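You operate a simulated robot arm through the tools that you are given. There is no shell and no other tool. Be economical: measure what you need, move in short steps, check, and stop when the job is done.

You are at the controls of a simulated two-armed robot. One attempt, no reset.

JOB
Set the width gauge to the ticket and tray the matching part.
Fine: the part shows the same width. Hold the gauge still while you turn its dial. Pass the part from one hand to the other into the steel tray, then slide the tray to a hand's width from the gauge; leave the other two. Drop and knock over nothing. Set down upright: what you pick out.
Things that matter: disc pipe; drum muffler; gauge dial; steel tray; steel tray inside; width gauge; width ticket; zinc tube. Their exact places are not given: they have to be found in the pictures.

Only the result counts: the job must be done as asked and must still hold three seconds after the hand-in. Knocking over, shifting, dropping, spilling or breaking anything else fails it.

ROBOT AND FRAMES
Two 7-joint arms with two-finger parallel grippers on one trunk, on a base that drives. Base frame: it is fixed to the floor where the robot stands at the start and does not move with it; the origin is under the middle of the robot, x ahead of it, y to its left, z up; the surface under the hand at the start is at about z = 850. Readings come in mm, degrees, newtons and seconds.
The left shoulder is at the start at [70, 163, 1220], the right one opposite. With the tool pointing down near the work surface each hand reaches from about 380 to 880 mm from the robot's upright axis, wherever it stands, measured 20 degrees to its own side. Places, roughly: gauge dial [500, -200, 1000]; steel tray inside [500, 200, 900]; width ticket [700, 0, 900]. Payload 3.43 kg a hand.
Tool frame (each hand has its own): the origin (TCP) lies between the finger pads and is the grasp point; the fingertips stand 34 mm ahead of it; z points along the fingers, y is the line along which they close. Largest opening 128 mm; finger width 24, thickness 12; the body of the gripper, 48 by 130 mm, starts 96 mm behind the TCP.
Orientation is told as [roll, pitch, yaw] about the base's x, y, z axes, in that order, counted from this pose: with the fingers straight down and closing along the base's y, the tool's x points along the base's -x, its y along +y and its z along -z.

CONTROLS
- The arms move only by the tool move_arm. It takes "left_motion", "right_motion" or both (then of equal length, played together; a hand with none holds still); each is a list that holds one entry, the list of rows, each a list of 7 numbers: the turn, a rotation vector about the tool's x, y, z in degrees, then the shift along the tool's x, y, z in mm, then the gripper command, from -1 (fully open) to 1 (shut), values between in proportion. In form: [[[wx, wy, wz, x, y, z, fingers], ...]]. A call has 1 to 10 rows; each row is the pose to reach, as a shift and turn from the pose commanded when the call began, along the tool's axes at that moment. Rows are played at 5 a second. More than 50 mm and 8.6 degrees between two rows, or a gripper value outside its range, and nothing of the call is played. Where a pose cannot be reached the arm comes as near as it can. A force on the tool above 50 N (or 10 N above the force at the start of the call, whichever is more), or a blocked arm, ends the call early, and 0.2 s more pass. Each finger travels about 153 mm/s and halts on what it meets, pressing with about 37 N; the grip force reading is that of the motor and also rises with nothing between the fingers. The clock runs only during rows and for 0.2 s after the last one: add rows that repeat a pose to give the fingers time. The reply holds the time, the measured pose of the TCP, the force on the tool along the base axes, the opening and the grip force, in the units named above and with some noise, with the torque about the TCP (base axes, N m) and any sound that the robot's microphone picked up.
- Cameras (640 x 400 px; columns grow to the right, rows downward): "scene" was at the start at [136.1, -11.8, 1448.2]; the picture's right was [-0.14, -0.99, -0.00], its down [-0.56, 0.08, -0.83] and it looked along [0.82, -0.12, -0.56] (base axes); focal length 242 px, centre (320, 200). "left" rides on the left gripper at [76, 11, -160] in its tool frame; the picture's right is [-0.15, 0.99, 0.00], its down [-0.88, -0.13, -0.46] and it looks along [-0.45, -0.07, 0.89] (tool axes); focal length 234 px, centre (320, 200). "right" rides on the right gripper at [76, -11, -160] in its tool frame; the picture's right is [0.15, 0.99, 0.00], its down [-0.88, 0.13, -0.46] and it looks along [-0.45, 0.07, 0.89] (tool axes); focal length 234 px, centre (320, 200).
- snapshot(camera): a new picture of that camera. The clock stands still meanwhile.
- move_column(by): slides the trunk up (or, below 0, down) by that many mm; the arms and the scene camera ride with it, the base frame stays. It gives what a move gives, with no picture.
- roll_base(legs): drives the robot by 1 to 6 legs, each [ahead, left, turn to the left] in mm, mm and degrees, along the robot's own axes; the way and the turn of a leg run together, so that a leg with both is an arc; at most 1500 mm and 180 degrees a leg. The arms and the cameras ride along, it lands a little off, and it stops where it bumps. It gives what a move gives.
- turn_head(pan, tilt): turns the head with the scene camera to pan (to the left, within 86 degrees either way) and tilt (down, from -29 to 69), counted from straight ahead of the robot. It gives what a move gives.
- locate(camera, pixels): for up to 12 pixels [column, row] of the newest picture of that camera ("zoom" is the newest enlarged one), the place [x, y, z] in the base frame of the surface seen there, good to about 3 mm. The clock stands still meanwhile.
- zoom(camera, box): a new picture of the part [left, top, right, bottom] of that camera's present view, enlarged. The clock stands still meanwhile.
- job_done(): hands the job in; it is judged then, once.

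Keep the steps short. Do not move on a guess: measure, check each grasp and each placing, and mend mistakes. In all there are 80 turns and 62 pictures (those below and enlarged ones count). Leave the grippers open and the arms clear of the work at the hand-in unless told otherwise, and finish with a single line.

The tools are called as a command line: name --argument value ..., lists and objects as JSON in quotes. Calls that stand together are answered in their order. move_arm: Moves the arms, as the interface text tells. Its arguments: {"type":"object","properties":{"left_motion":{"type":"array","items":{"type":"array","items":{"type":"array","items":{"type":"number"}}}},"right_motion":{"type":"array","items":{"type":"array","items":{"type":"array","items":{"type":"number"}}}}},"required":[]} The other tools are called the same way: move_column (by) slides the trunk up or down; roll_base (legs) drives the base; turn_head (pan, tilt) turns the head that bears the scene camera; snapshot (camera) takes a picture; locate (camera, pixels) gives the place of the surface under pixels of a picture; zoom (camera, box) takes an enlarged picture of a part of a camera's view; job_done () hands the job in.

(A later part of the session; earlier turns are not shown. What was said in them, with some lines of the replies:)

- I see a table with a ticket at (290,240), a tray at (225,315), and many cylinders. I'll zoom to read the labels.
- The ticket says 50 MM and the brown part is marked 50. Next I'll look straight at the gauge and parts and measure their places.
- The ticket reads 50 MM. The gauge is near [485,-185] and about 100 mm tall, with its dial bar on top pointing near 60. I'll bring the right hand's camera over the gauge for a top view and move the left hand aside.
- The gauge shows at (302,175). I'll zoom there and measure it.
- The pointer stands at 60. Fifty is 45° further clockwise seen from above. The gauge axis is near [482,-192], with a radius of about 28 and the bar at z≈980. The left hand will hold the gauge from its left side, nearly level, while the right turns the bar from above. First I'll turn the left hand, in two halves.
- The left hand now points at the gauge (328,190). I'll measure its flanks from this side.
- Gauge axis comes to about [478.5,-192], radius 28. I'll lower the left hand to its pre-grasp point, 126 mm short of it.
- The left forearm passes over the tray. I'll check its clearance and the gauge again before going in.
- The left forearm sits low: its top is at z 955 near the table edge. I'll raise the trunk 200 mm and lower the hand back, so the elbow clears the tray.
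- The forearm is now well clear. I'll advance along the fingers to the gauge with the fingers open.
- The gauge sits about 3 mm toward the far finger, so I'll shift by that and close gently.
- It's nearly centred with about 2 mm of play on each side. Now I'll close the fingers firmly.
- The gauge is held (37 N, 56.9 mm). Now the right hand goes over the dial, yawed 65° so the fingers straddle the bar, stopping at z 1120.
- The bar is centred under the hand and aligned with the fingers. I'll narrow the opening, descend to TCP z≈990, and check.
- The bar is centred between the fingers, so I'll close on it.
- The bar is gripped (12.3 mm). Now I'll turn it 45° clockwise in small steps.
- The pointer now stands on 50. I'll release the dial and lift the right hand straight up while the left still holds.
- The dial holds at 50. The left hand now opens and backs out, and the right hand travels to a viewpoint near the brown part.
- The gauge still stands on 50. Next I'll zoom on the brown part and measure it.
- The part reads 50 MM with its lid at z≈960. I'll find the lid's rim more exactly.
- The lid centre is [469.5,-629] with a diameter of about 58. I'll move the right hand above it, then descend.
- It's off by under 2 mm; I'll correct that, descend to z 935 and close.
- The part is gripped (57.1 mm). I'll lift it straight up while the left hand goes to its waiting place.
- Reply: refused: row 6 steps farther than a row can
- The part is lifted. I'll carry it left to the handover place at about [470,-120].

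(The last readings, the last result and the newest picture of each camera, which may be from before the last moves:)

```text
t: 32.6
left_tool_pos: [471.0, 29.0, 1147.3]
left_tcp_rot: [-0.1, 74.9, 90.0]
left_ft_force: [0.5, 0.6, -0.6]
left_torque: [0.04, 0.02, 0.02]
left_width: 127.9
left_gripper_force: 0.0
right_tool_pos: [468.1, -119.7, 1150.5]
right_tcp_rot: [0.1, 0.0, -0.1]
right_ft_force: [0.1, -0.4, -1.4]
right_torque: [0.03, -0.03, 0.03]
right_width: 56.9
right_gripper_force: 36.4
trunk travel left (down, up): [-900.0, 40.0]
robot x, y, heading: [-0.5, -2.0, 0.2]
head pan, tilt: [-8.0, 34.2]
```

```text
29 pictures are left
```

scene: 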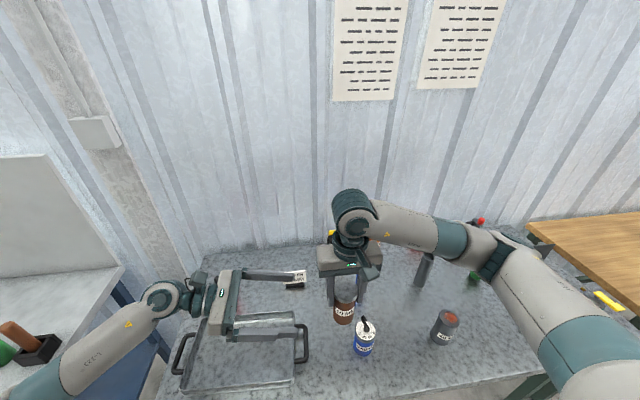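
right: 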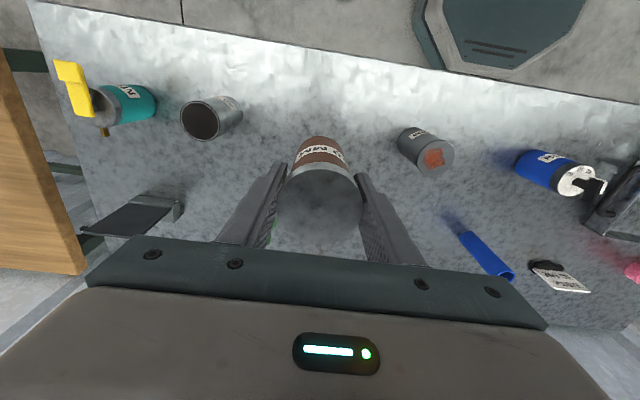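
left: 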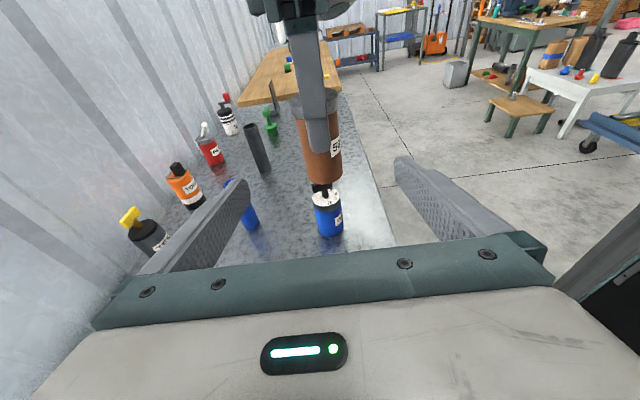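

Both hands are facing. I'll measure the part's flanks from the left camera.

locate --camera "left" --pixels '[[305, 165], [322, 165], [339, 165], [322, 180], [322, 172], [303, 140], [338, 135], [318, 145]]'

zoom --camera "left" --box '[272, 90, 368, 190]'

```text
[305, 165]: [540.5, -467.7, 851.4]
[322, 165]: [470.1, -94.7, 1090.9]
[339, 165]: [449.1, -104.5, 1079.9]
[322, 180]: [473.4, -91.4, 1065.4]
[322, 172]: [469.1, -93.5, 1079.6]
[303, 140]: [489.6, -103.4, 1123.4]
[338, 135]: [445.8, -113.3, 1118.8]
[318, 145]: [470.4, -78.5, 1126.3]
```

```text
4.00 times, centred on (320, 140) of left
```

zoom: 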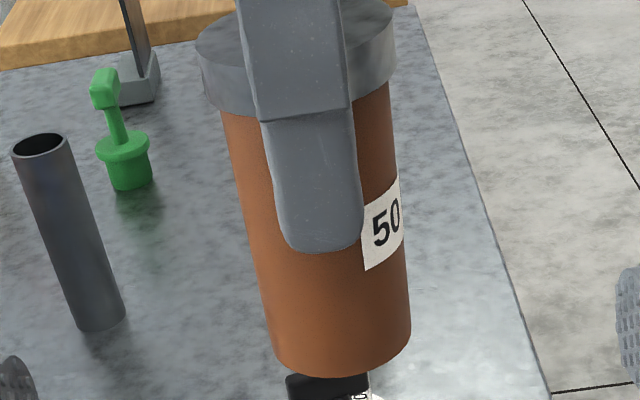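

The body axis is about [468.5,-119], its bottom is at z 1065 and it's about 50 mm wide. I'll advance the left hand with open fingers around the lower body.

move_arm --left_motion '[[[0, 0, 0, -3.5, 2.5, 38, -1], [0, 0, 0, -3.5, 2.5, 76, -1], [0, 0, 0, -3.5, 2.5, 115, -1], [0, 0, 0, -3.5, 2.5, 153, -1], [0, 0, 0, -3.5, 2.5, 153, -0.4], [0, 0, 0, -3.5, 2.5, 153, 0], [0, 0, 0, -3.5, 2.5, 153, 0]]]'

zoom --camera "left" --box '[220, 80, 420, 230]'

locate --camera "left" --pixels '[[320, 200], [320, 210], [300, 200], [335, 200]]'

```text
t: 34.2
left_tool_pos: [469.7, -117.7, 1103.5]
left_tcp_rot: [0.0, 75.1, 90.0]
left_ft_force: [0.1, -1.1, -0.1]
left_torque: [0.01, 0.0, -0.02]
left_width: 64.1
left_gripper_force: 0.1
right_tool_pos: [469.7, -120.8, 1150.6]
right_tcp_rot: [0.0, 0.1, 0.0]
right_ft_force: [1.1, -1.0, -1.9]
right_torque: [0.04, 0.01, -0.02]
right_width: 57.1
right_gripper_force: 36.7
trunk travel left (down, up): [-900.0, 40.0]
robot x, y, heading: [-0.6, 0.5, 0.0]
head pan, tilt: [-8.0, 34.2]
```

```text
2.67 times, centred on (320, 155) of left
```

zoom: 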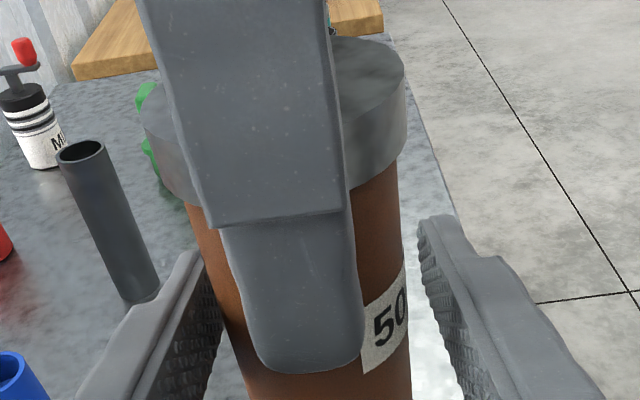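

```text
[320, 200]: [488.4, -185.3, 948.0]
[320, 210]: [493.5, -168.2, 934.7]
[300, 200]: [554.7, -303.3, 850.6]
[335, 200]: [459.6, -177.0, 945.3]
```

It's well centred, with even gaps either side. I'll close the left hand.

move_arm --left_motion '[[[0, 0, 0, 0, 0, 0, 0.1], [0, 0, 0, 0, 0, 0, 0.2], [0, 0, 0, 0, 0, 0, 0.4], [0, 0, 0, 0, 0, 0, 1], [0, 0, 0, 0, 0, 0, 1]]]'

```text
t: 35.4
left_tool_pos: [469.2, -115.9, 1103.9]
left_tcp_rot: [-0.2, 75.0, 90.0]
left_ft_force: [17.5, -1.4, -2.9]
left_torque: [-0.43, 1.02, 0.03]
left_width: 56.6
left_gripper_force: 37.3
right_tool_pos: [469.3, -118.2, 1149.6]
right_tcp_rot: [0.1, 0.0, 0.0]
right_ft_force: [-18.6, 1.4, 3.5]
right_torque: [0.49, -0.19, -0.01]
right_width: 57.0
right_gripper_force: 37.0
trunk travel left (down, up): [-900.0, 40.0]
robot x, y, heading: [-0.7, -0.5, -0.1]
head pan, tilt: [-8.0, 34.2]
```

Both hold now, but there's a 17 N side force along x. I'll relieve it with a small left shift toward +x.

move_arm --left_motion '[[[0, 0, 0, 0, -0.7, 0, 1], [0, 0, 0, 0, -1.4, 0, 1], [0, 0, 0, 0, -1.4, 0, 1]]]'

```text
t: 36.2
left_tool_pos: [469.8, -117.4, 1103.3]
left_tcp_rot: [0.0, 75.1, 90.1]
left_ft_force: [14.8, -0.3, -5.1]
left_torque: [-0.38, 0.52, -0.01]
left_width: 56.6
left_gripper_force: 36.8
right_tool_pos: [469.0, -117.8, 1150.6]
right_tcp_rot: [0.1, 0.0, 0.0]
right_ft_force: [-13.9, 1.0, 4.7]
right_torque: [0.43, 0.1, 0.02]
right_width: 57.0
right_gripper_force: 37.6
trunk travel left (down, up): [-900.0, 40.0]
robot x, y, heading: [-0.4, 4.6, 0.1]
head pan, tilt: [-8.0, 34.2]
```

move_arm --left_motion '[[[0, 0, 0, 0, -1, 0, 1], [0, 0, 0, 0, -2, 0, 1], [0, 0, 0, 0, -3, 0, 1], [0, 0, 0, 0, -3, 0, 1]]]'

zoom --camera "left" --box '[220, 80, 420, 230]'

```text
t: 37.2
left_tool_pos: [471.7, -118.1, 1105.1]
left_tcp_rot: [0.1, 75.0, 89.9]
left_ft_force: [-13.3, 3.4, -0.7]
left_torque: [0.42, -1.12, 0.03]
left_width: 56.9
left_gripper_force: 37.3
right_tool_pos: [470.4, -118.4, 1150.6]
right_tcp_rot: [-0.1, -0.1, -0.3]
right_ft_force: [13.2, -4.7, 0.4]
right_torque: [-0.56, 0.54, -0.07]
right_width: 56.9
right_gripper_force: 37.5
trunk travel left (down, up): [-900.0, 40.0]
robot x, y, heading: [0.3, -1.5, -0.1]
head pan, tilt: [-8.0, 34.2]
```

```text
2.67 times, centred on (320, 155) of left
```

zoom: 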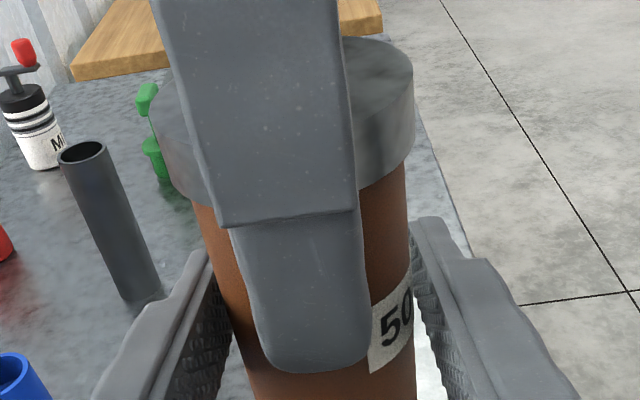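

The force has changed sign, so I'll go back half of that.

move_arm --left_motion '[[[0, 0, 0, 0, 0.7, 0, 1], [0, 0, 0, 0, 1.4, 0, 1], [0, 0, 0, 0, 1.4, 0, 1]]]'

```text
t: 38.0
left_tool_pos: [471.3, -117.2, 1104.2]
left_tcp_rot: [0.1, 75.0, 90.0]
left_ft_force: [-19.0, 8.3, 0.6]
left_torque: [0.26, -0.57, -0.07]
left_width: 56.6
left_gripper_force: 36.7
right_tool_pos: [469.6, -118.6, 1150.5]
right_tcp_rot: [0.0, -0.2, -0.1]
right_ft_force: [18.7, -8.9, -0.1]
right_torque: [-0.67, -0.34, 0.04]
right_width: 56.8
right_gripper_force: 36.8
trunk travel left (down, up): [-900.0, 40.0]
robot x, y, heading: [0.6, -2.9, -0.0]
head pan, tilt: [-8.0, 34.2]
```

The residual internal force is small and both grips are firm. I'll open the right hand slowly and raise it clear.

move_arm --right_motion '[[[0, 0, 0, 0, 0, 0, 0], [0, 0, 0, 0, 0, 0, -0.2], [0, 0, 0, 0, 0, 0, -0.2], [0, 0, 0, 0, 0, -30, -0.2], [0, 0, 0, 0, 0, -70, -0.2], [0, 0, 0, 0, 0, -115, -0.2], [0, 0, 0, 0, -30, -130, -0.2], [0, 0, 0, 0, -75, -130, -0.2], [0, 0, 0, 0, -120, -130, -0.5], [0, 0, 0, 0, -165, -130, -1]]]'

snapshot --camera "left"

snapshot --camera "scene"

```text
t: 40.2
left_tool_pos: [470.3, -119.0, 1104.7]
left_tcp_rot: [-0.2, 74.8, 89.7]
left_ft_force: [-1.8, -0.7, 0.3]
left_torque: [0.01, -0.01, 0.01]
left_width: 56.6
left_gripper_force: 36.7
right_tool_pos: [469.3, -286.3, 1280.5]
right_tcp_rot: [0.1, 0.0, 0.0]
right_ft_force: [0.0, -0.5, 0.1]
right_torque: [0.05, -0.01, 0.02]
right_width: 128.2
right_gripper_force: 0.1
trunk travel left (down, up): [-900.0, 40.0]
robot x, y, heading: [-2.1, 2.9, 0.1]
head pan, tilt: [-8.0, 34.2]
```

```text
25 pictures are left
```

left: 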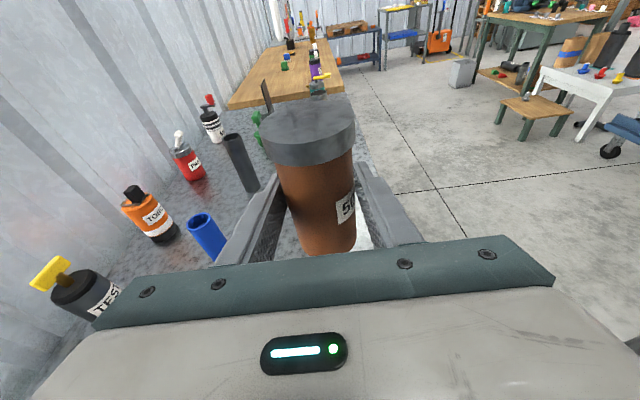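

```text
24 pictures are left
```

scene: 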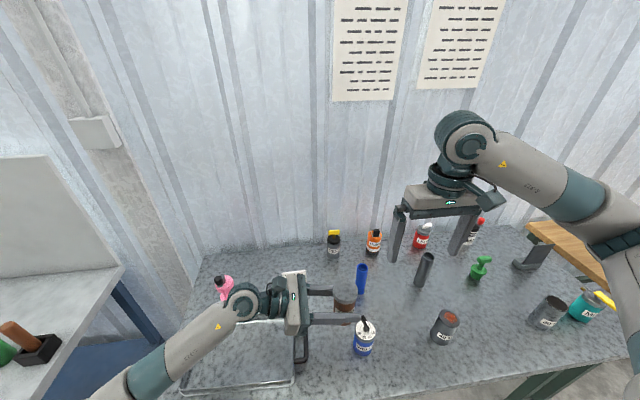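

The left hand alone now holds the part upright. I'll carry it over the tray to about [500,120].

move_arm --left_motion '[[[0, 0, 0, -5, -3, -19, 1], [0, 0, 0, -14, -7, -52, 1], [0, 0, 0, -24, -12, -90, 1], [0, 0, 0, -34, -17, -128, 1], [0, 0, 0, -44, -22, -165, 1], [0, 0, 0, -54, -27, -202, 1], [0, 0, 0, -62, -30, -231, 1], [0, 0, 0, -62, -30, -231, 1]]]'

snapshot --camera "scene"

```text
t: 42.0
left_tool_pos: [502.5, 120.9, 1104.9]
left_tcp_rot: [0.0, 75.0, 90.0]
left_ft_force: [-0.4, -0.6, -0.5]
left_torque: [-0.01, 0.02, -0.02]
left_width: 56.9
left_gripper_force: 36.9
right_tool_pos: [469.8, -284.0, 1281.7]
right_tcp_rot: [0.0, 0.0, 0.0]
right_ft_force: [0.0, 0.1, -0.5]
right_torque: [0.03, -0.02, 0.02]
right_width: 128.1
right_gripper_force: 0.0
trunk travel left (down, up): [-900.0, 40.0]
robot x, y, heading: [-0.8, 0.6, -0.2]
head pan, tilt: [-8.0, 34.2]
```

```text
23 pictures are left
```

scene: 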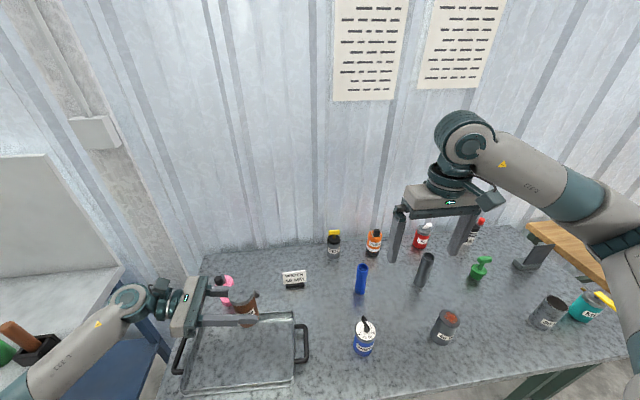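

locate --camera "scene" --pixels '[[226, 282], [232, 298], [250, 350], [270, 345], [230, 365], [295, 320], [300, 345], [302, 330], [190, 390], [178, 358], [308, 340]]'

```text
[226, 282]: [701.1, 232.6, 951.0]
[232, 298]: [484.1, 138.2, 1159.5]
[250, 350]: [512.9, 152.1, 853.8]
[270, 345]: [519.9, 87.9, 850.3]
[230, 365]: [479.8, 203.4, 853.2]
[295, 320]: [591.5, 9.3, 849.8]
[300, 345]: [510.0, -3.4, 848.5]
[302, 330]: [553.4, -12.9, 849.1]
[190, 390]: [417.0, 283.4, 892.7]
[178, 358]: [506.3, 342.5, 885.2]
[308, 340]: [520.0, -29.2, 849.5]
```

The pump is at [701,233], clear of the hand, and the tray floor is at z≈852. I'll lower to just above the floor.

move_arm --left_motion '[[[0, 0, 0, -39, 0, 10.4, 1], [0, 0, 0, -78, 0, 21, 1], [0, 0, 0, -117, 0, 31.4, 1], [0, 0, 0, -156, 0, 42, 1], [0, 0, 0, -185, 0, 49.6, 1], [0, 0, 0, -196, 0, 52.5, 1], [0, 0, 0, -196, 0, 52.5, 1]]]'

snapshot --camera "scene"

```text
t: 43.6
left_tool_pos: [502.1, 122.1, 905.5]
left_tcp_rot: [-1.1, 75.2, 88.8]
left_ft_force: [0.6, 1.3, 26.3]
left_torque: [-0.06, 0.06, 0.3]
left_width: 57.0
left_gripper_force: 37.2
right_tool_pos: [468.1, -283.6, 1282.3]
right_tcp_rot: [0.0, -0.1, 0.0]
right_ft_force: [0.4, 0.2, -0.6]
right_torque: [-0.04, 0.02, 0.01]
right_width: 128.1
right_gripper_force: 0.1
trunk travel left (down, up): [-900.0, 40.0]
robot x, y, heading: [-0.4, -0.6, 0.1]
head pan, tilt: [-8.0, 34.2]
```

```text
22 pictures are left
```

scene: 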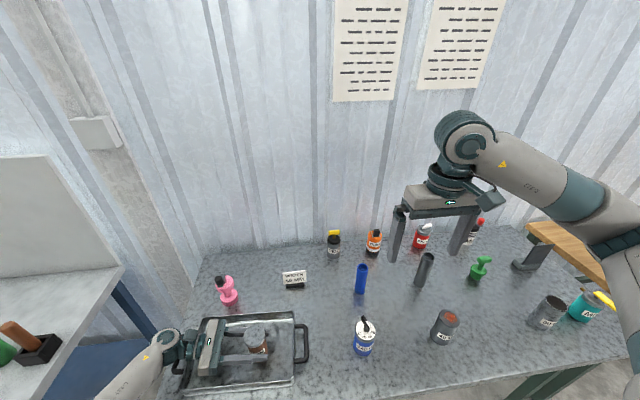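

There's contact of 26 N about 12 mm earlier than expected. I'll look with the left camera before doing anything.

snapshot --camera "left"

zoom --camera "scene" --box '[150, 300, 310, 400]'

locate --camera "scene" --pixels '[[256, 332], [246, 335], [264, 345], [255, 325], [210, 350], [180, 350], [165, 345], [150, 365]]'

```text
21 pictures are left
```

left: 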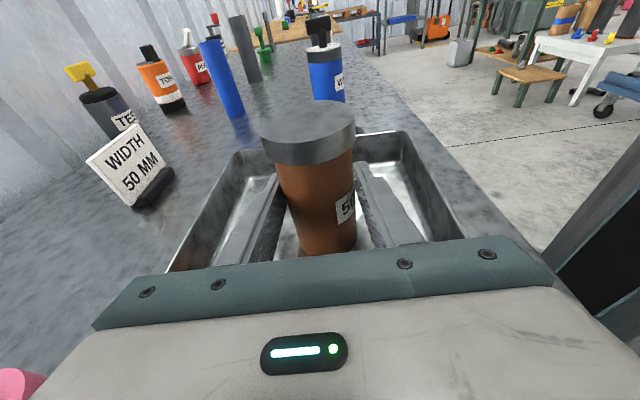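

```text
4.00 times, centred on (230, 350) of scene
```

zoom: 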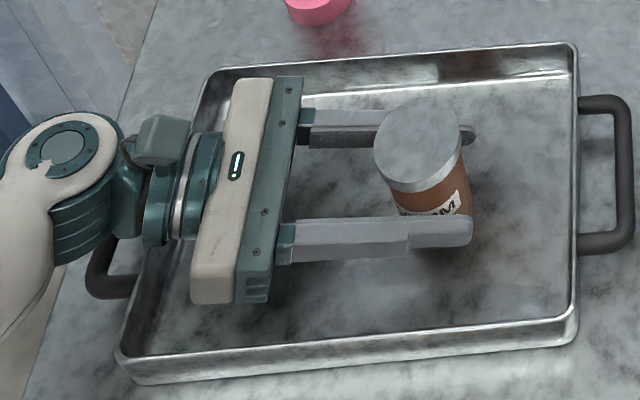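

```text
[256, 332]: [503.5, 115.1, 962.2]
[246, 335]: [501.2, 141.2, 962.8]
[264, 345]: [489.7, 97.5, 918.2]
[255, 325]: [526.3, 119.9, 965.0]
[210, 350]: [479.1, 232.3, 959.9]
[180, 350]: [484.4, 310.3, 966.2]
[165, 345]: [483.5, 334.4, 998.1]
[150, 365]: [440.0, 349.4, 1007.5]
```

The lid top is at z 962.5, so the 110 mm part already stands on the tray floor. I'll ease off 2 mm, then open the fingers.

move_arm --left_motion '[[[0, 0, 0, 1, 0, -0.3, 1], [0, 0, 0, 2, 0, -0.5, 1], [0, 0, 0, 2, 0, -0.5, 1]]]'

```text
t: 44.4
left_tool_pos: [501.6, 121.7, 905.2]
left_tcp_rot: [-0.4, 75.0, 89.6]
left_ft_force: [7.4, 0.6, 22.7]
left_torque: [-0.45, -0.16, 0.19]
left_width: 56.8
left_gripper_force: 36.9
right_tool_pos: [469.2, -284.5, 1280.2]
right_tcp_rot: [0.0, -0.1, 0.0]
right_ft_force: [0.7, 0.1, -0.5]
right_torque: [-0.02, 0.0, -0.01]
right_width: 127.7
right_gripper_force: 0.1
trunk travel left (down, up): [-900.0, 40.0]
robot x, y, heading: [0.0, 1.0, -0.2]
head pan, tilt: [-8.0, 34.2]
```

move_arm --left_motion '[[[0, 0, 0, 1.5, 0, -0.4, 1], [0, 0, 0, 3, 0, -0.8, 1], [0, 0, 0, 3, 0, -0.8, 1]]]'

```text
t: 45.2
left_tool_pos: [500.3, 122.4, 903.9]
left_tcp_rot: [0.4, 74.9, 90.2]
left_ft_force: [2.3, -0.7, 4.5]
left_torque: [-0.2, -0.12, 0.05]
left_width: 56.9
left_gripper_force: 36.7
right_tool_pos: [470.9, -284.7, 1280.4]
right_tcp_rot: [0.0, 0.0, -0.1]
right_ft_force: [-0.2, 0.7, 0.4]
right_torque: [0.0, 0.0, 0.01]
right_width: 128.1
right_gripper_force: 0.1
trunk travel left (down, up): [-900.0, 40.0]
robot x, y, heading: [-2.1, -2.3, 0.0]
head pan, tilt: [-8.0, 34.2]
```

Force is down to 4.5 N and the part rests on the floor. I'll open the fingers slowly.

move_arm --left_motion '[[[0, 0, 0, 0, 0, 0, 0], [0, 0, 0, 0, 0, 0, -0.2], [0, 0, 0, 0, 0, 0, -0.5], [0, 0, 0, 0, 0, 0, -1], [0, 0, 0, 0, 0, 0, -1]]]'

snapshot --camera "left"

```text
t: 46.4
left_tool_pos: [502.0, 120.4, 907.1]
left_tcp_rot: [-0.2, 75.0, 89.9]
left_ft_force: [0.2, -0.2, -0.7]
left_torque: [0.0, 0.01, 0.0]
left_width: 128.0
left_gripper_force: 0.1
right_tool_pos: [470.6, -283.4, 1281.2]
right_tcp_rot: [0.0, 0.0, -0.1]
right_ft_force: [-0.2, 0.1, -0.1]
right_torque: [0.01, -0.01, 0.0]
right_width: 128.0
right_gripper_force: 0.0
trunk travel left (down, up): [-900.0, 40.0]
robot x, y, heading: [1.2, 2.4, 0.1]
head pan, tilt: [-8.0, 34.2]
```

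```text
19 pictures are left
```

left: 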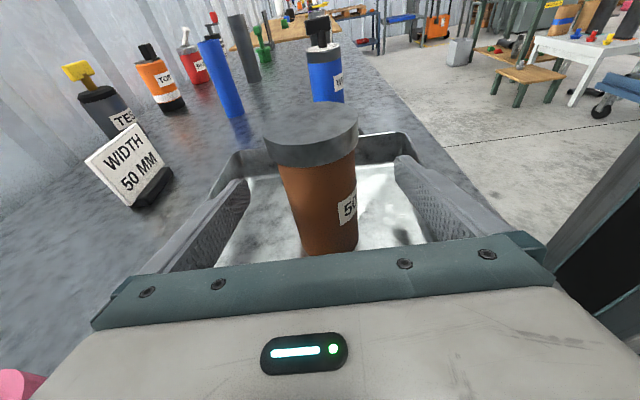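

The part stands upright in the tray. I'll back the hand out along its fingers and rise.

move_arm --left_motion '[[[0, 0, 0, 0, 0, -25, -1], [0, 0, 0, 0, 0, -60, -1], [0, 0, 0, 0, 0, -100, -1], [0, 0, 0, 40, 0, -115, -1], [0, 0, 0, 85, 0, -125, -1], [0, 0, 0, 130, 0, -135, -1], [0, 0, 0, 175, 0, -145, -1], [0, 0, 0, 220, 0, -155, -1]]]'

move_arm --left_motion '[[[-4.15, -4.15, 5.41, 0, 0, 0, -1], [-8.3, -8.3, 10.82, 0, 0, 0, -1], [-12.45, -12.45, 16.23, 0, 0, 0, -1], [-16.6, -16.6, 21.64, 0, 0, 0, -1], [-20.75, -20.75, 27.05, 0, 0, 0, -1], [-24.9, -24.9, 32.46, 0, 0, 0, -1], [-29.05, -29.05, 37.87, 0, 0, 0, -1]]]'

move_arm --left_motion '[[[-4.15, -4.15, 5.41, 0, 0, 0, -1], [-8.3, -8.3, 10.82, 0, 0, 0, -1], [-12.45, -12.45, 16.23, 0, 0, 0, -1], [-16.6, -16.6, 21.64, 0, 0, 0, -1], [-20.75, -20.75, 27.05, 0, 0, 0, -1], [-24.9, -24.9, 32.46, 0, 0, 0, -1], [-29.05, -29.05, 37.87, 0, 0, 0, -1]]]'

snapshot --camera "scene"

snapshot --camera "left"

```text
t: 48.2
left_tool_pos: [500.9, 212.5, 1161.0]
left_tcp_rot: [0.1, 75.0, 90.2]
left_ft_force: [0.7, -1.3, 0.3]
left_torque: [0.01, -0.01, 0.0]
left_width: 127.9
left_gripper_force: 0.1
right_tool_pos: [470.3, -284.0, 1280.8]
right_tcp_rot: [0.0, 0.0, 0.0]
right_ft_force: [0.7, 0.2, -0.2]
right_torque: [-0.01, 0.0, -0.01]
right_width: 127.8
right_gripper_force: 0.0
trunk travel left (down, up): [-900.0, 40.0]
robot x, y, heading: [2.3, 1.7, 0.1]
head pan, tilt: [-8.0, 34.2]
```

```text
t: 49.8
left_tool_pos: [501.3, 214.8, 1160.3]
left_tcp_rot: [-19.8, 35.7, 33.0]
left_ft_force: [0.4, -0.5, -0.7]
left_torque: [0.0, 0.0, 0.01]
left_width: 127.8
left_gripper_force: 0.1
right_tool_pos: [470.8, -285.8, 1281.0]
right_tcp_rot: [0.0, 0.1, 0.0]
right_ft_force: [0.1, -1.1, 0.2]
right_torque: [0.03, 0.01, -0.02]
right_width: 127.9
right_gripper_force: 0.0
trunk travel left (down, up): [-900.0, 40.0]
robot x, y, heading: [0.6, 2.7, -0.2]
head pan, tilt: [-8.0, 34.2]
```

```text
t: 51.4
left_tool_pos: [502.4, 215.0, 1159.7]
left_tcp_rot: [0.0, 0.0, 0.0]
left_ft_force: [0.2, -0.1, 0.4]
left_torque: [0.0, 0.01, -0.01]
left_width: 128.3
left_gripper_force: 0.0
right_tool_pos: [468.5, -283.2, 1280.5]
right_tcp_rot: [0.0, 0.1, 0.0]
right_ft_force: [0.4, -0.6, 0.4]
right_torque: [-0.01, 0.03, -0.02]
right_width: 127.8
right_gripper_force: 0.0
trunk travel left (down, up): [-900.0, 40.0]
robot x, y, heading: [1.8, -3.1, 0.2]
head pan, tilt: [-8.0, 34.2]
```

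```text
18 pictures are left
```

scene: 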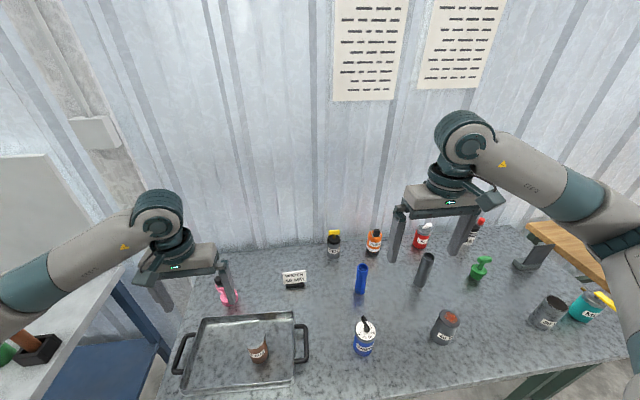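

```text
17 pictures are left
```

left: 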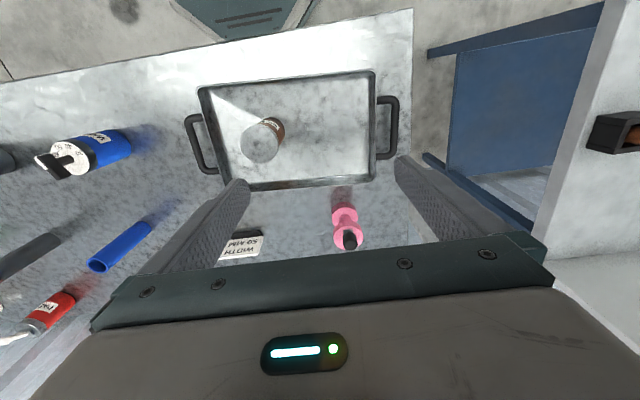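

The part stands upright in the tray. I'll measure both handles and the tray and gauge edges.

locate --camera "left" --pixels '[[397, 105], [396, 127], [394, 150], [385, 99], [374, 127], [188, 128], [195, 150], [205, 168], [203, 100], [215, 160], [130, 148], [128, 160]]'

zoom --camera "left" --box '[360, 80, 420, 180]'

locate --camera "scene" --pixels '[[307, 330], [307, 342], [306, 358], [353, 340], [355, 330], [293, 315], [294, 380], [180, 340], [176, 358], [176, 370], [258, 338], [258, 355]]'

```text
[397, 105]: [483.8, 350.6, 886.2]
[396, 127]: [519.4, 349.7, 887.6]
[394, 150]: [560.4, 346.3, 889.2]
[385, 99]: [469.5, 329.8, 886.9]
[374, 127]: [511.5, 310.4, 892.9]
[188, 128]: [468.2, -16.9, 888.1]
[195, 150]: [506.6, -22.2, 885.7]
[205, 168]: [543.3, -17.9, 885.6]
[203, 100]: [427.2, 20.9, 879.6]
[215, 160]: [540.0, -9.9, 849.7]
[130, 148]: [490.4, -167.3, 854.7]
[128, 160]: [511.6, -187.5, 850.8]
```

```text
4.00 times, centred on (390, 130) of left
```

zoom: 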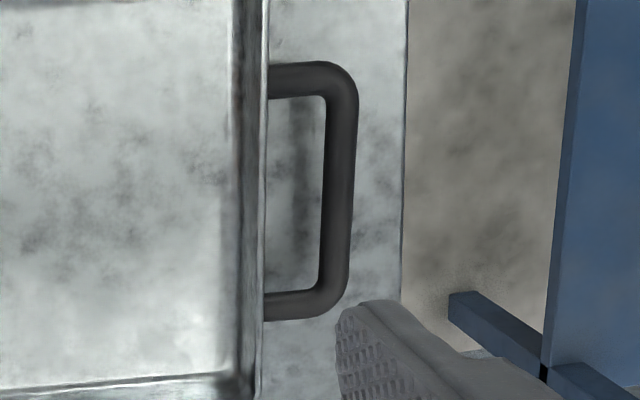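

```text
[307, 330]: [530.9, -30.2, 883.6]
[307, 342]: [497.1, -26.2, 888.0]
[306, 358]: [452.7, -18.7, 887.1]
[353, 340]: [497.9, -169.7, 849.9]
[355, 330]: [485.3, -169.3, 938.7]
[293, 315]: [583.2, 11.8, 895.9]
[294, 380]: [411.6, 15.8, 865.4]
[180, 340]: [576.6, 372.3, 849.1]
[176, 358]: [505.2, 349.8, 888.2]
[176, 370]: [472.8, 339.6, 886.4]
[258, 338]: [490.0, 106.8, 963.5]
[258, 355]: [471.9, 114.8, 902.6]
```

The left handle bar is at about [508,349,881], with a 26 mm gap to the tray wall. Gauge-to-handle gap is now about 137 mm. I'll bring the left hand over the left handle with narrowed fingers.

move_arm --left_motion '[[[0, 0, 0, -1, 27, 32, -0.5], [0, 0, 0, -2, 54, 64, 0], [0, 0, 0, -4, 81, 96, 0.4], [0, 0, 0, -5, 108, 128, 0.56], [0, 0, 0, -6, 133.5, 160, 0.56], [0, 0, 0, -6, 133.5, 190, 0.56], [0, 0, 0, -6, 133.5, 190, 0.56]]]'

zoom --camera "left" --box '[220, 80, 420, 230]'

```text
t: 53.0
left_tool_pos: [507.2, 347.5, 968.9]
left_tcp_rot: [0.0, 0.0, -0.1]
left_ft_force: [-0.1, -0.8, 0.5]
left_torque: [-0.05, 0.01, 0.0]
left_width: 28.0
left_gripper_force: 0.1
right_tool_pos: [469.3, -282.9, 1281.6]
right_tcp_rot: [0.1, 0.1, 0.1]
right_ft_force: [-0.5, 0.8, -0.2]
right_torque: [-0.02, 0.02, 0.0]
right_width: 127.7
right_gripper_force: 0.0
trunk travel left (down, up): [-900.0, 40.0]
robot x, y, heading: [-1.7, -2.1, -0.1]
head pan, tilt: [-8.0, 34.2]
```

```text
2.67 times, centred on (320, 155) of left
```

zoom: 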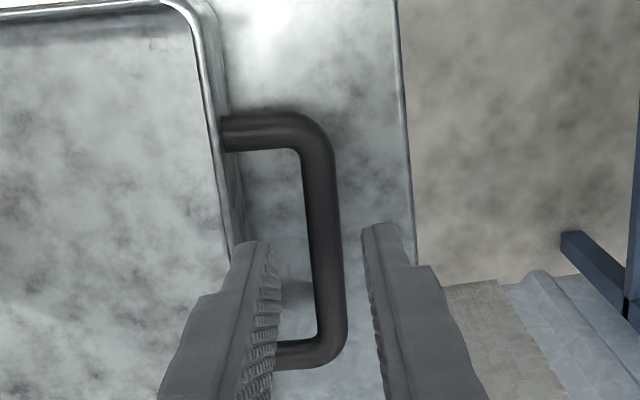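

The handle bar is centred between the fingers. I'll descend to z 894 and close.

move_arm --left_motion '[[[0, 0, 0, 0, 0, 25, 0.56], [0, 0, 0, 0, 0, 50, 0.56], [0, 0, 0, 0, 0, 65, 0.56], [0, 0, 0, 0, 0, 75, 0.56], [0, 0, 0, 0, 0, 75, 0.56], [0, 0, 0, 0, 0, 75, 0.7], [0, 0, 0, 0, 0, 75, 1], [0, 0, 0, 0, 0, 75, 1]]]'

snapshot --camera "left"

```text
t: 54.8
left_tool_pos: [508.7, 347.4, 894.6]
left_tcp_rot: [0.0, 0.0, 0.0]
left_ft_force: [-0.3, 0.0, -0.1]
left_torque: [-0.02, -0.02, -0.12]
left_width: 13.5
left_gripper_force: 37.2
right_tool_pos: [469.8, -283.3, 1280.7]
right_tcp_rot: [0.0, 0.0, 0.0]
right_ft_force: [0.6, 0.2, -0.1]
right_torque: [-0.01, -0.03, -0.01]
right_width: 128.1
right_gripper_force: 0.1
trunk travel left (down, up): [-900.0, 40.0]
robot x, y, heading: [-2.0, -0.3, 0.1]
head pan, tilt: [-8.0, 34.2]
```

```text
14 pictures are left
```

left: 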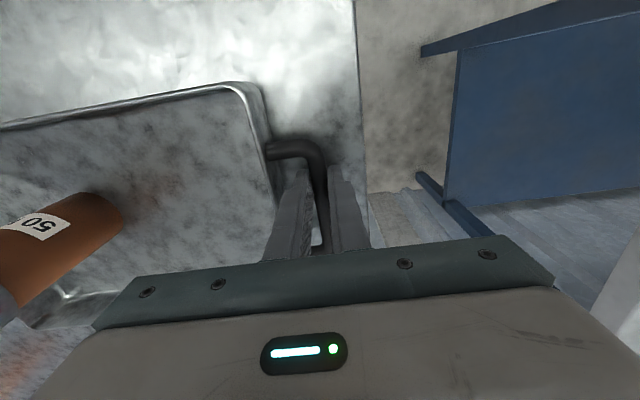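

The handle is gripped (13.5 mm). I'll slide the tray slowly toward the gauge, 60 mm first.

move_arm --left_motion '[[[0, 0, 0, 0, -3, 0, 1], [0, 0, 0, 0, -8, 0, 1], [0, 0, 0, 0, -15, 0, 1], [0, 0, 0, 0, -23, 0, 1], [0, 0, 0, 0, -31, 0, 1], [0, 0, 0, 0, -39, 0, 1], [0, 0, 0, 0, -47, 0, 1], [0, 0, 0, 0, -54, 0, 1], [0, 0, 0, 0, -58, 0, 1], [0, 0, 0, 0, -60, 0, 1]]]'

snapshot --camera "scene"

locate --camera "scene" --pixels '[[324, 330], [324, 342], [324, 355], [318, 342], [320, 342], [322, 342], [355, 330], [354, 345], [310, 320], [276, 340], [310, 375]]'

```text
t: 57.0
left_tool_pos: [508.2, 288.1, 894.7]
left_tcp_rot: [0.1, -0.1, 0.0]
left_ft_force: [0.3, 3.4, 5.8]
left_torque: [0.06, -0.21, -0.05]
left_width: 13.6
left_gripper_force: 37.0
right_tool_pos: [469.8, -283.4, 1281.0]
right_tcp_rot: [0.1, 0.1, 0.0]
right_ft_force: [0.3, 0.3, -0.6]
right_torque: [0.0, 0.0, 0.0]
right_width: 127.9
right_gripper_force: 0.1
trunk travel left (down, up): [-900.0, 40.0]
robot x, y, heading: [1.4, 3.2, 0.2]
head pan, tilt: [-8.0, 34.2]
```

```text
13 pictures are left
```

scene: 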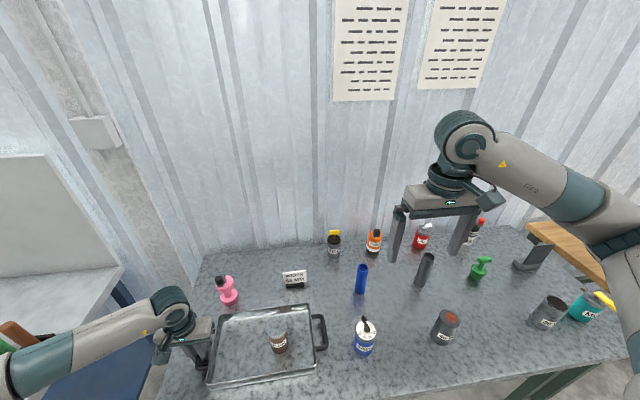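

```text
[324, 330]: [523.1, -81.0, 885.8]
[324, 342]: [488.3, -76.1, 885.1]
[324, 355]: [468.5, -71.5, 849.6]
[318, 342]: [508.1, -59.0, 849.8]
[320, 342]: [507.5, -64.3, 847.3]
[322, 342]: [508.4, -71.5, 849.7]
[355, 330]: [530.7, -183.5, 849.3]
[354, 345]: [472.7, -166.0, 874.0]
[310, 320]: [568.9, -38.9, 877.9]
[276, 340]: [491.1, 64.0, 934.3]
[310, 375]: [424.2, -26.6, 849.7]
```

zoom --camera "scene" --box '[290, 300, 390, 380]'

locate --camera "zoom" --pixels '[[200, 130], [210, 180], [215, 230], [200, 180], [220, 180], [130, 180], [140, 250], [400, 200], [420, 240], [395, 260]]'

```text
5.00 times, centred on (340, 340) of scene
```

zoom: 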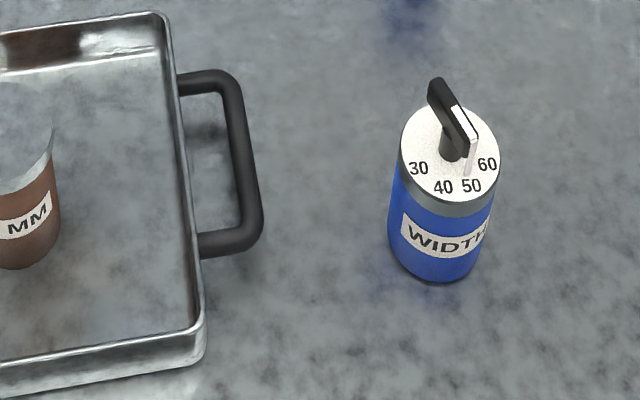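

```text
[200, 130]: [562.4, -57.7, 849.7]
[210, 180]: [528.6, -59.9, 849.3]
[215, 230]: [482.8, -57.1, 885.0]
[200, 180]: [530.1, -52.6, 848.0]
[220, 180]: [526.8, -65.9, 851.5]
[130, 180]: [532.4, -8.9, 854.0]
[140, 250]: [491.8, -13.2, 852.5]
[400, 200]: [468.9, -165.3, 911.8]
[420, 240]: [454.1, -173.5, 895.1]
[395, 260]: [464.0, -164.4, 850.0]
```

locate --camera "zoom" --pixels '[[238, 110], [246, 150], [252, 200], [258, 210], [253, 170], [245, 190], [182, 180], [193, 250], [200, 320], [186, 180], [391, 220]]'

```text
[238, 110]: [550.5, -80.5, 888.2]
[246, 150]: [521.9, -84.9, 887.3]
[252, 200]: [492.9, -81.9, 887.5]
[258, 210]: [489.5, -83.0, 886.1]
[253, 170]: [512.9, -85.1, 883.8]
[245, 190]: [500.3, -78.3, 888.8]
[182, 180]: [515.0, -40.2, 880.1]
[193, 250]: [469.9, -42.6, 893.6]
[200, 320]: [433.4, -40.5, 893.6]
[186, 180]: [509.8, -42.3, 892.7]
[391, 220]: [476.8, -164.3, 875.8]
```

Handle gap is about 78 mm and tray-wall gap about 121 mm. I'll slide 8 mm more, then release the handle and lift.

move_arm --left_motion '[[[0, 0, 0, 0, -2, 0, 1], [0, 0, 0, 0, -5, 0, 1], [0, 0, 0, 0, -8, 0, 1], [0, 0, 0, 0, -8, 0, 1], [0, 0, 0, 0, -8, 0, 0.75], [0, 0, 0, 0, -8, 0, 0.6], [0, 0, 0, 0, -8, 0, 0.6]]]'

move_arm --left_motion '[[[0, 0, 0, 0, 0, -15, 0.6], [0, 0, 0, 0, 0, -40, 0.6], [0, 0, 0, 0, 0, -80, 0.6], [0, 0, 0, 0, 0, -125, 0.6], [0, 0, 0, 0, 20, -170, 0], [0, 0, 0, 0, 40, -215, -0.5], [0, 0, 0, 0, 60, -260, -1], [0, 0, 0, 0, 60, -260, -1]]]'

snapshot --camera "scene"

zoom --camera "scene" --box '[200, 290, 400, 400]'

```text
t: 58.6
left_tool_pos: [507.5, 280.0, 894.1]
left_tcp_rot: [0.1, -0.1, 0.0]
left_ft_force: [1.1, 0.6, -0.5]
left_torque: [0.0, 0.0, 0.0]
left_width: 25.7
left_gripper_force: 0.0
right_tool_pos: [470.1, -284.9, 1280.6]
right_tcp_rot: [0.0, -0.1, 0.1]
right_ft_force: [-0.2, 0.1, 0.5]
right_torque: [0.02, 0.01, -0.01]
right_width: 127.9
right_gripper_force: 0.1
trunk travel left (down, up): [-900.0, 40.0]
robot x, y, heading: [0.5, 1.3, -0.2]
head pan, tilt: [-8.0, 34.2]
```

```text
t: 60.4
left_tool_pos: [507.2, 339.0, 1156.0]
left_tcp_rot: [0.1, -0.1, 0.0]
left_ft_force: [-0.6, -0.6, -0.3]
left_torque: [0.0, -0.03, 0.03]
left_width: 127.9
left_gripper_force: 0.0
right_tool_pos: [470.3, -283.4, 1280.7]
right_tcp_rot: [0.0, 0.0, 0.0]
right_ft_force: [0.1, 0.4, 0.2]
right_torque: [0.01, 0.02, 0.0]
right_width: 128.0
right_gripper_force: 0.1
trunk travel left (down, up): [-900.0, 40.0]
robot x, y, heading: [0.4, -1.3, -0.1]
head pan, tilt: [-8.0, 34.2]
```

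```text
11 pictures are left
```

scene: 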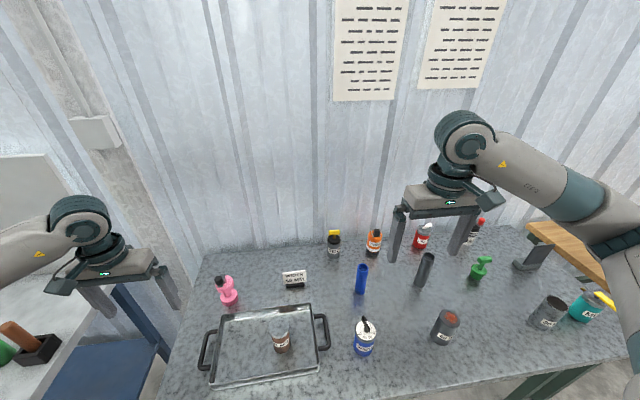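

```text
3.20 times, centred on (300, 345) of scene
```

zoom: 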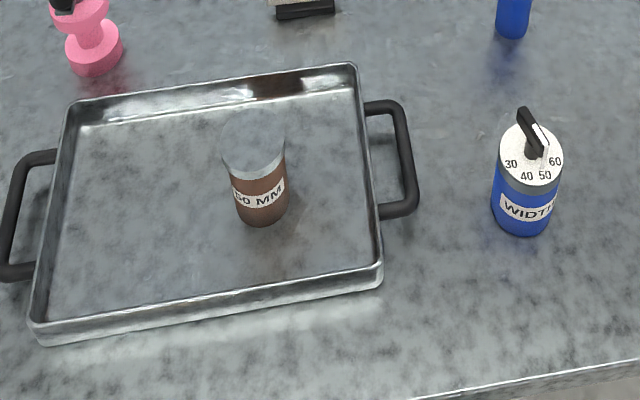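

locate --camera "zoom" --pixels '[[406, 150], [412, 185], [409, 170], [378, 230], [372, 180], [495, 190], [497, 200], [255, 130]]'

```text
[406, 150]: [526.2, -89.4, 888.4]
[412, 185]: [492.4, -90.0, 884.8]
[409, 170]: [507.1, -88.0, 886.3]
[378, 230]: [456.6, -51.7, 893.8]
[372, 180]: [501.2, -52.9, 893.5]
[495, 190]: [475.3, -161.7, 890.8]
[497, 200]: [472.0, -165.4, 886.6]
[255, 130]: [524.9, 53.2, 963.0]
```

The gauge shows 50 and stands unmoved. The part is upright in the tray, which is about 70 mm from the gauge at its handle and about 112 mm at its wall. Both hands are open and clear, so I'm handing in.

job_done

```text
The job is handed in.
```

Job handed in: the gauge is set to 50, and the 50 MM part was passed hand to hand and stands upright in the tray, which now sits about 70 mm (handle) to 112 mm (wall) from the gauge; nothing was knocked over.
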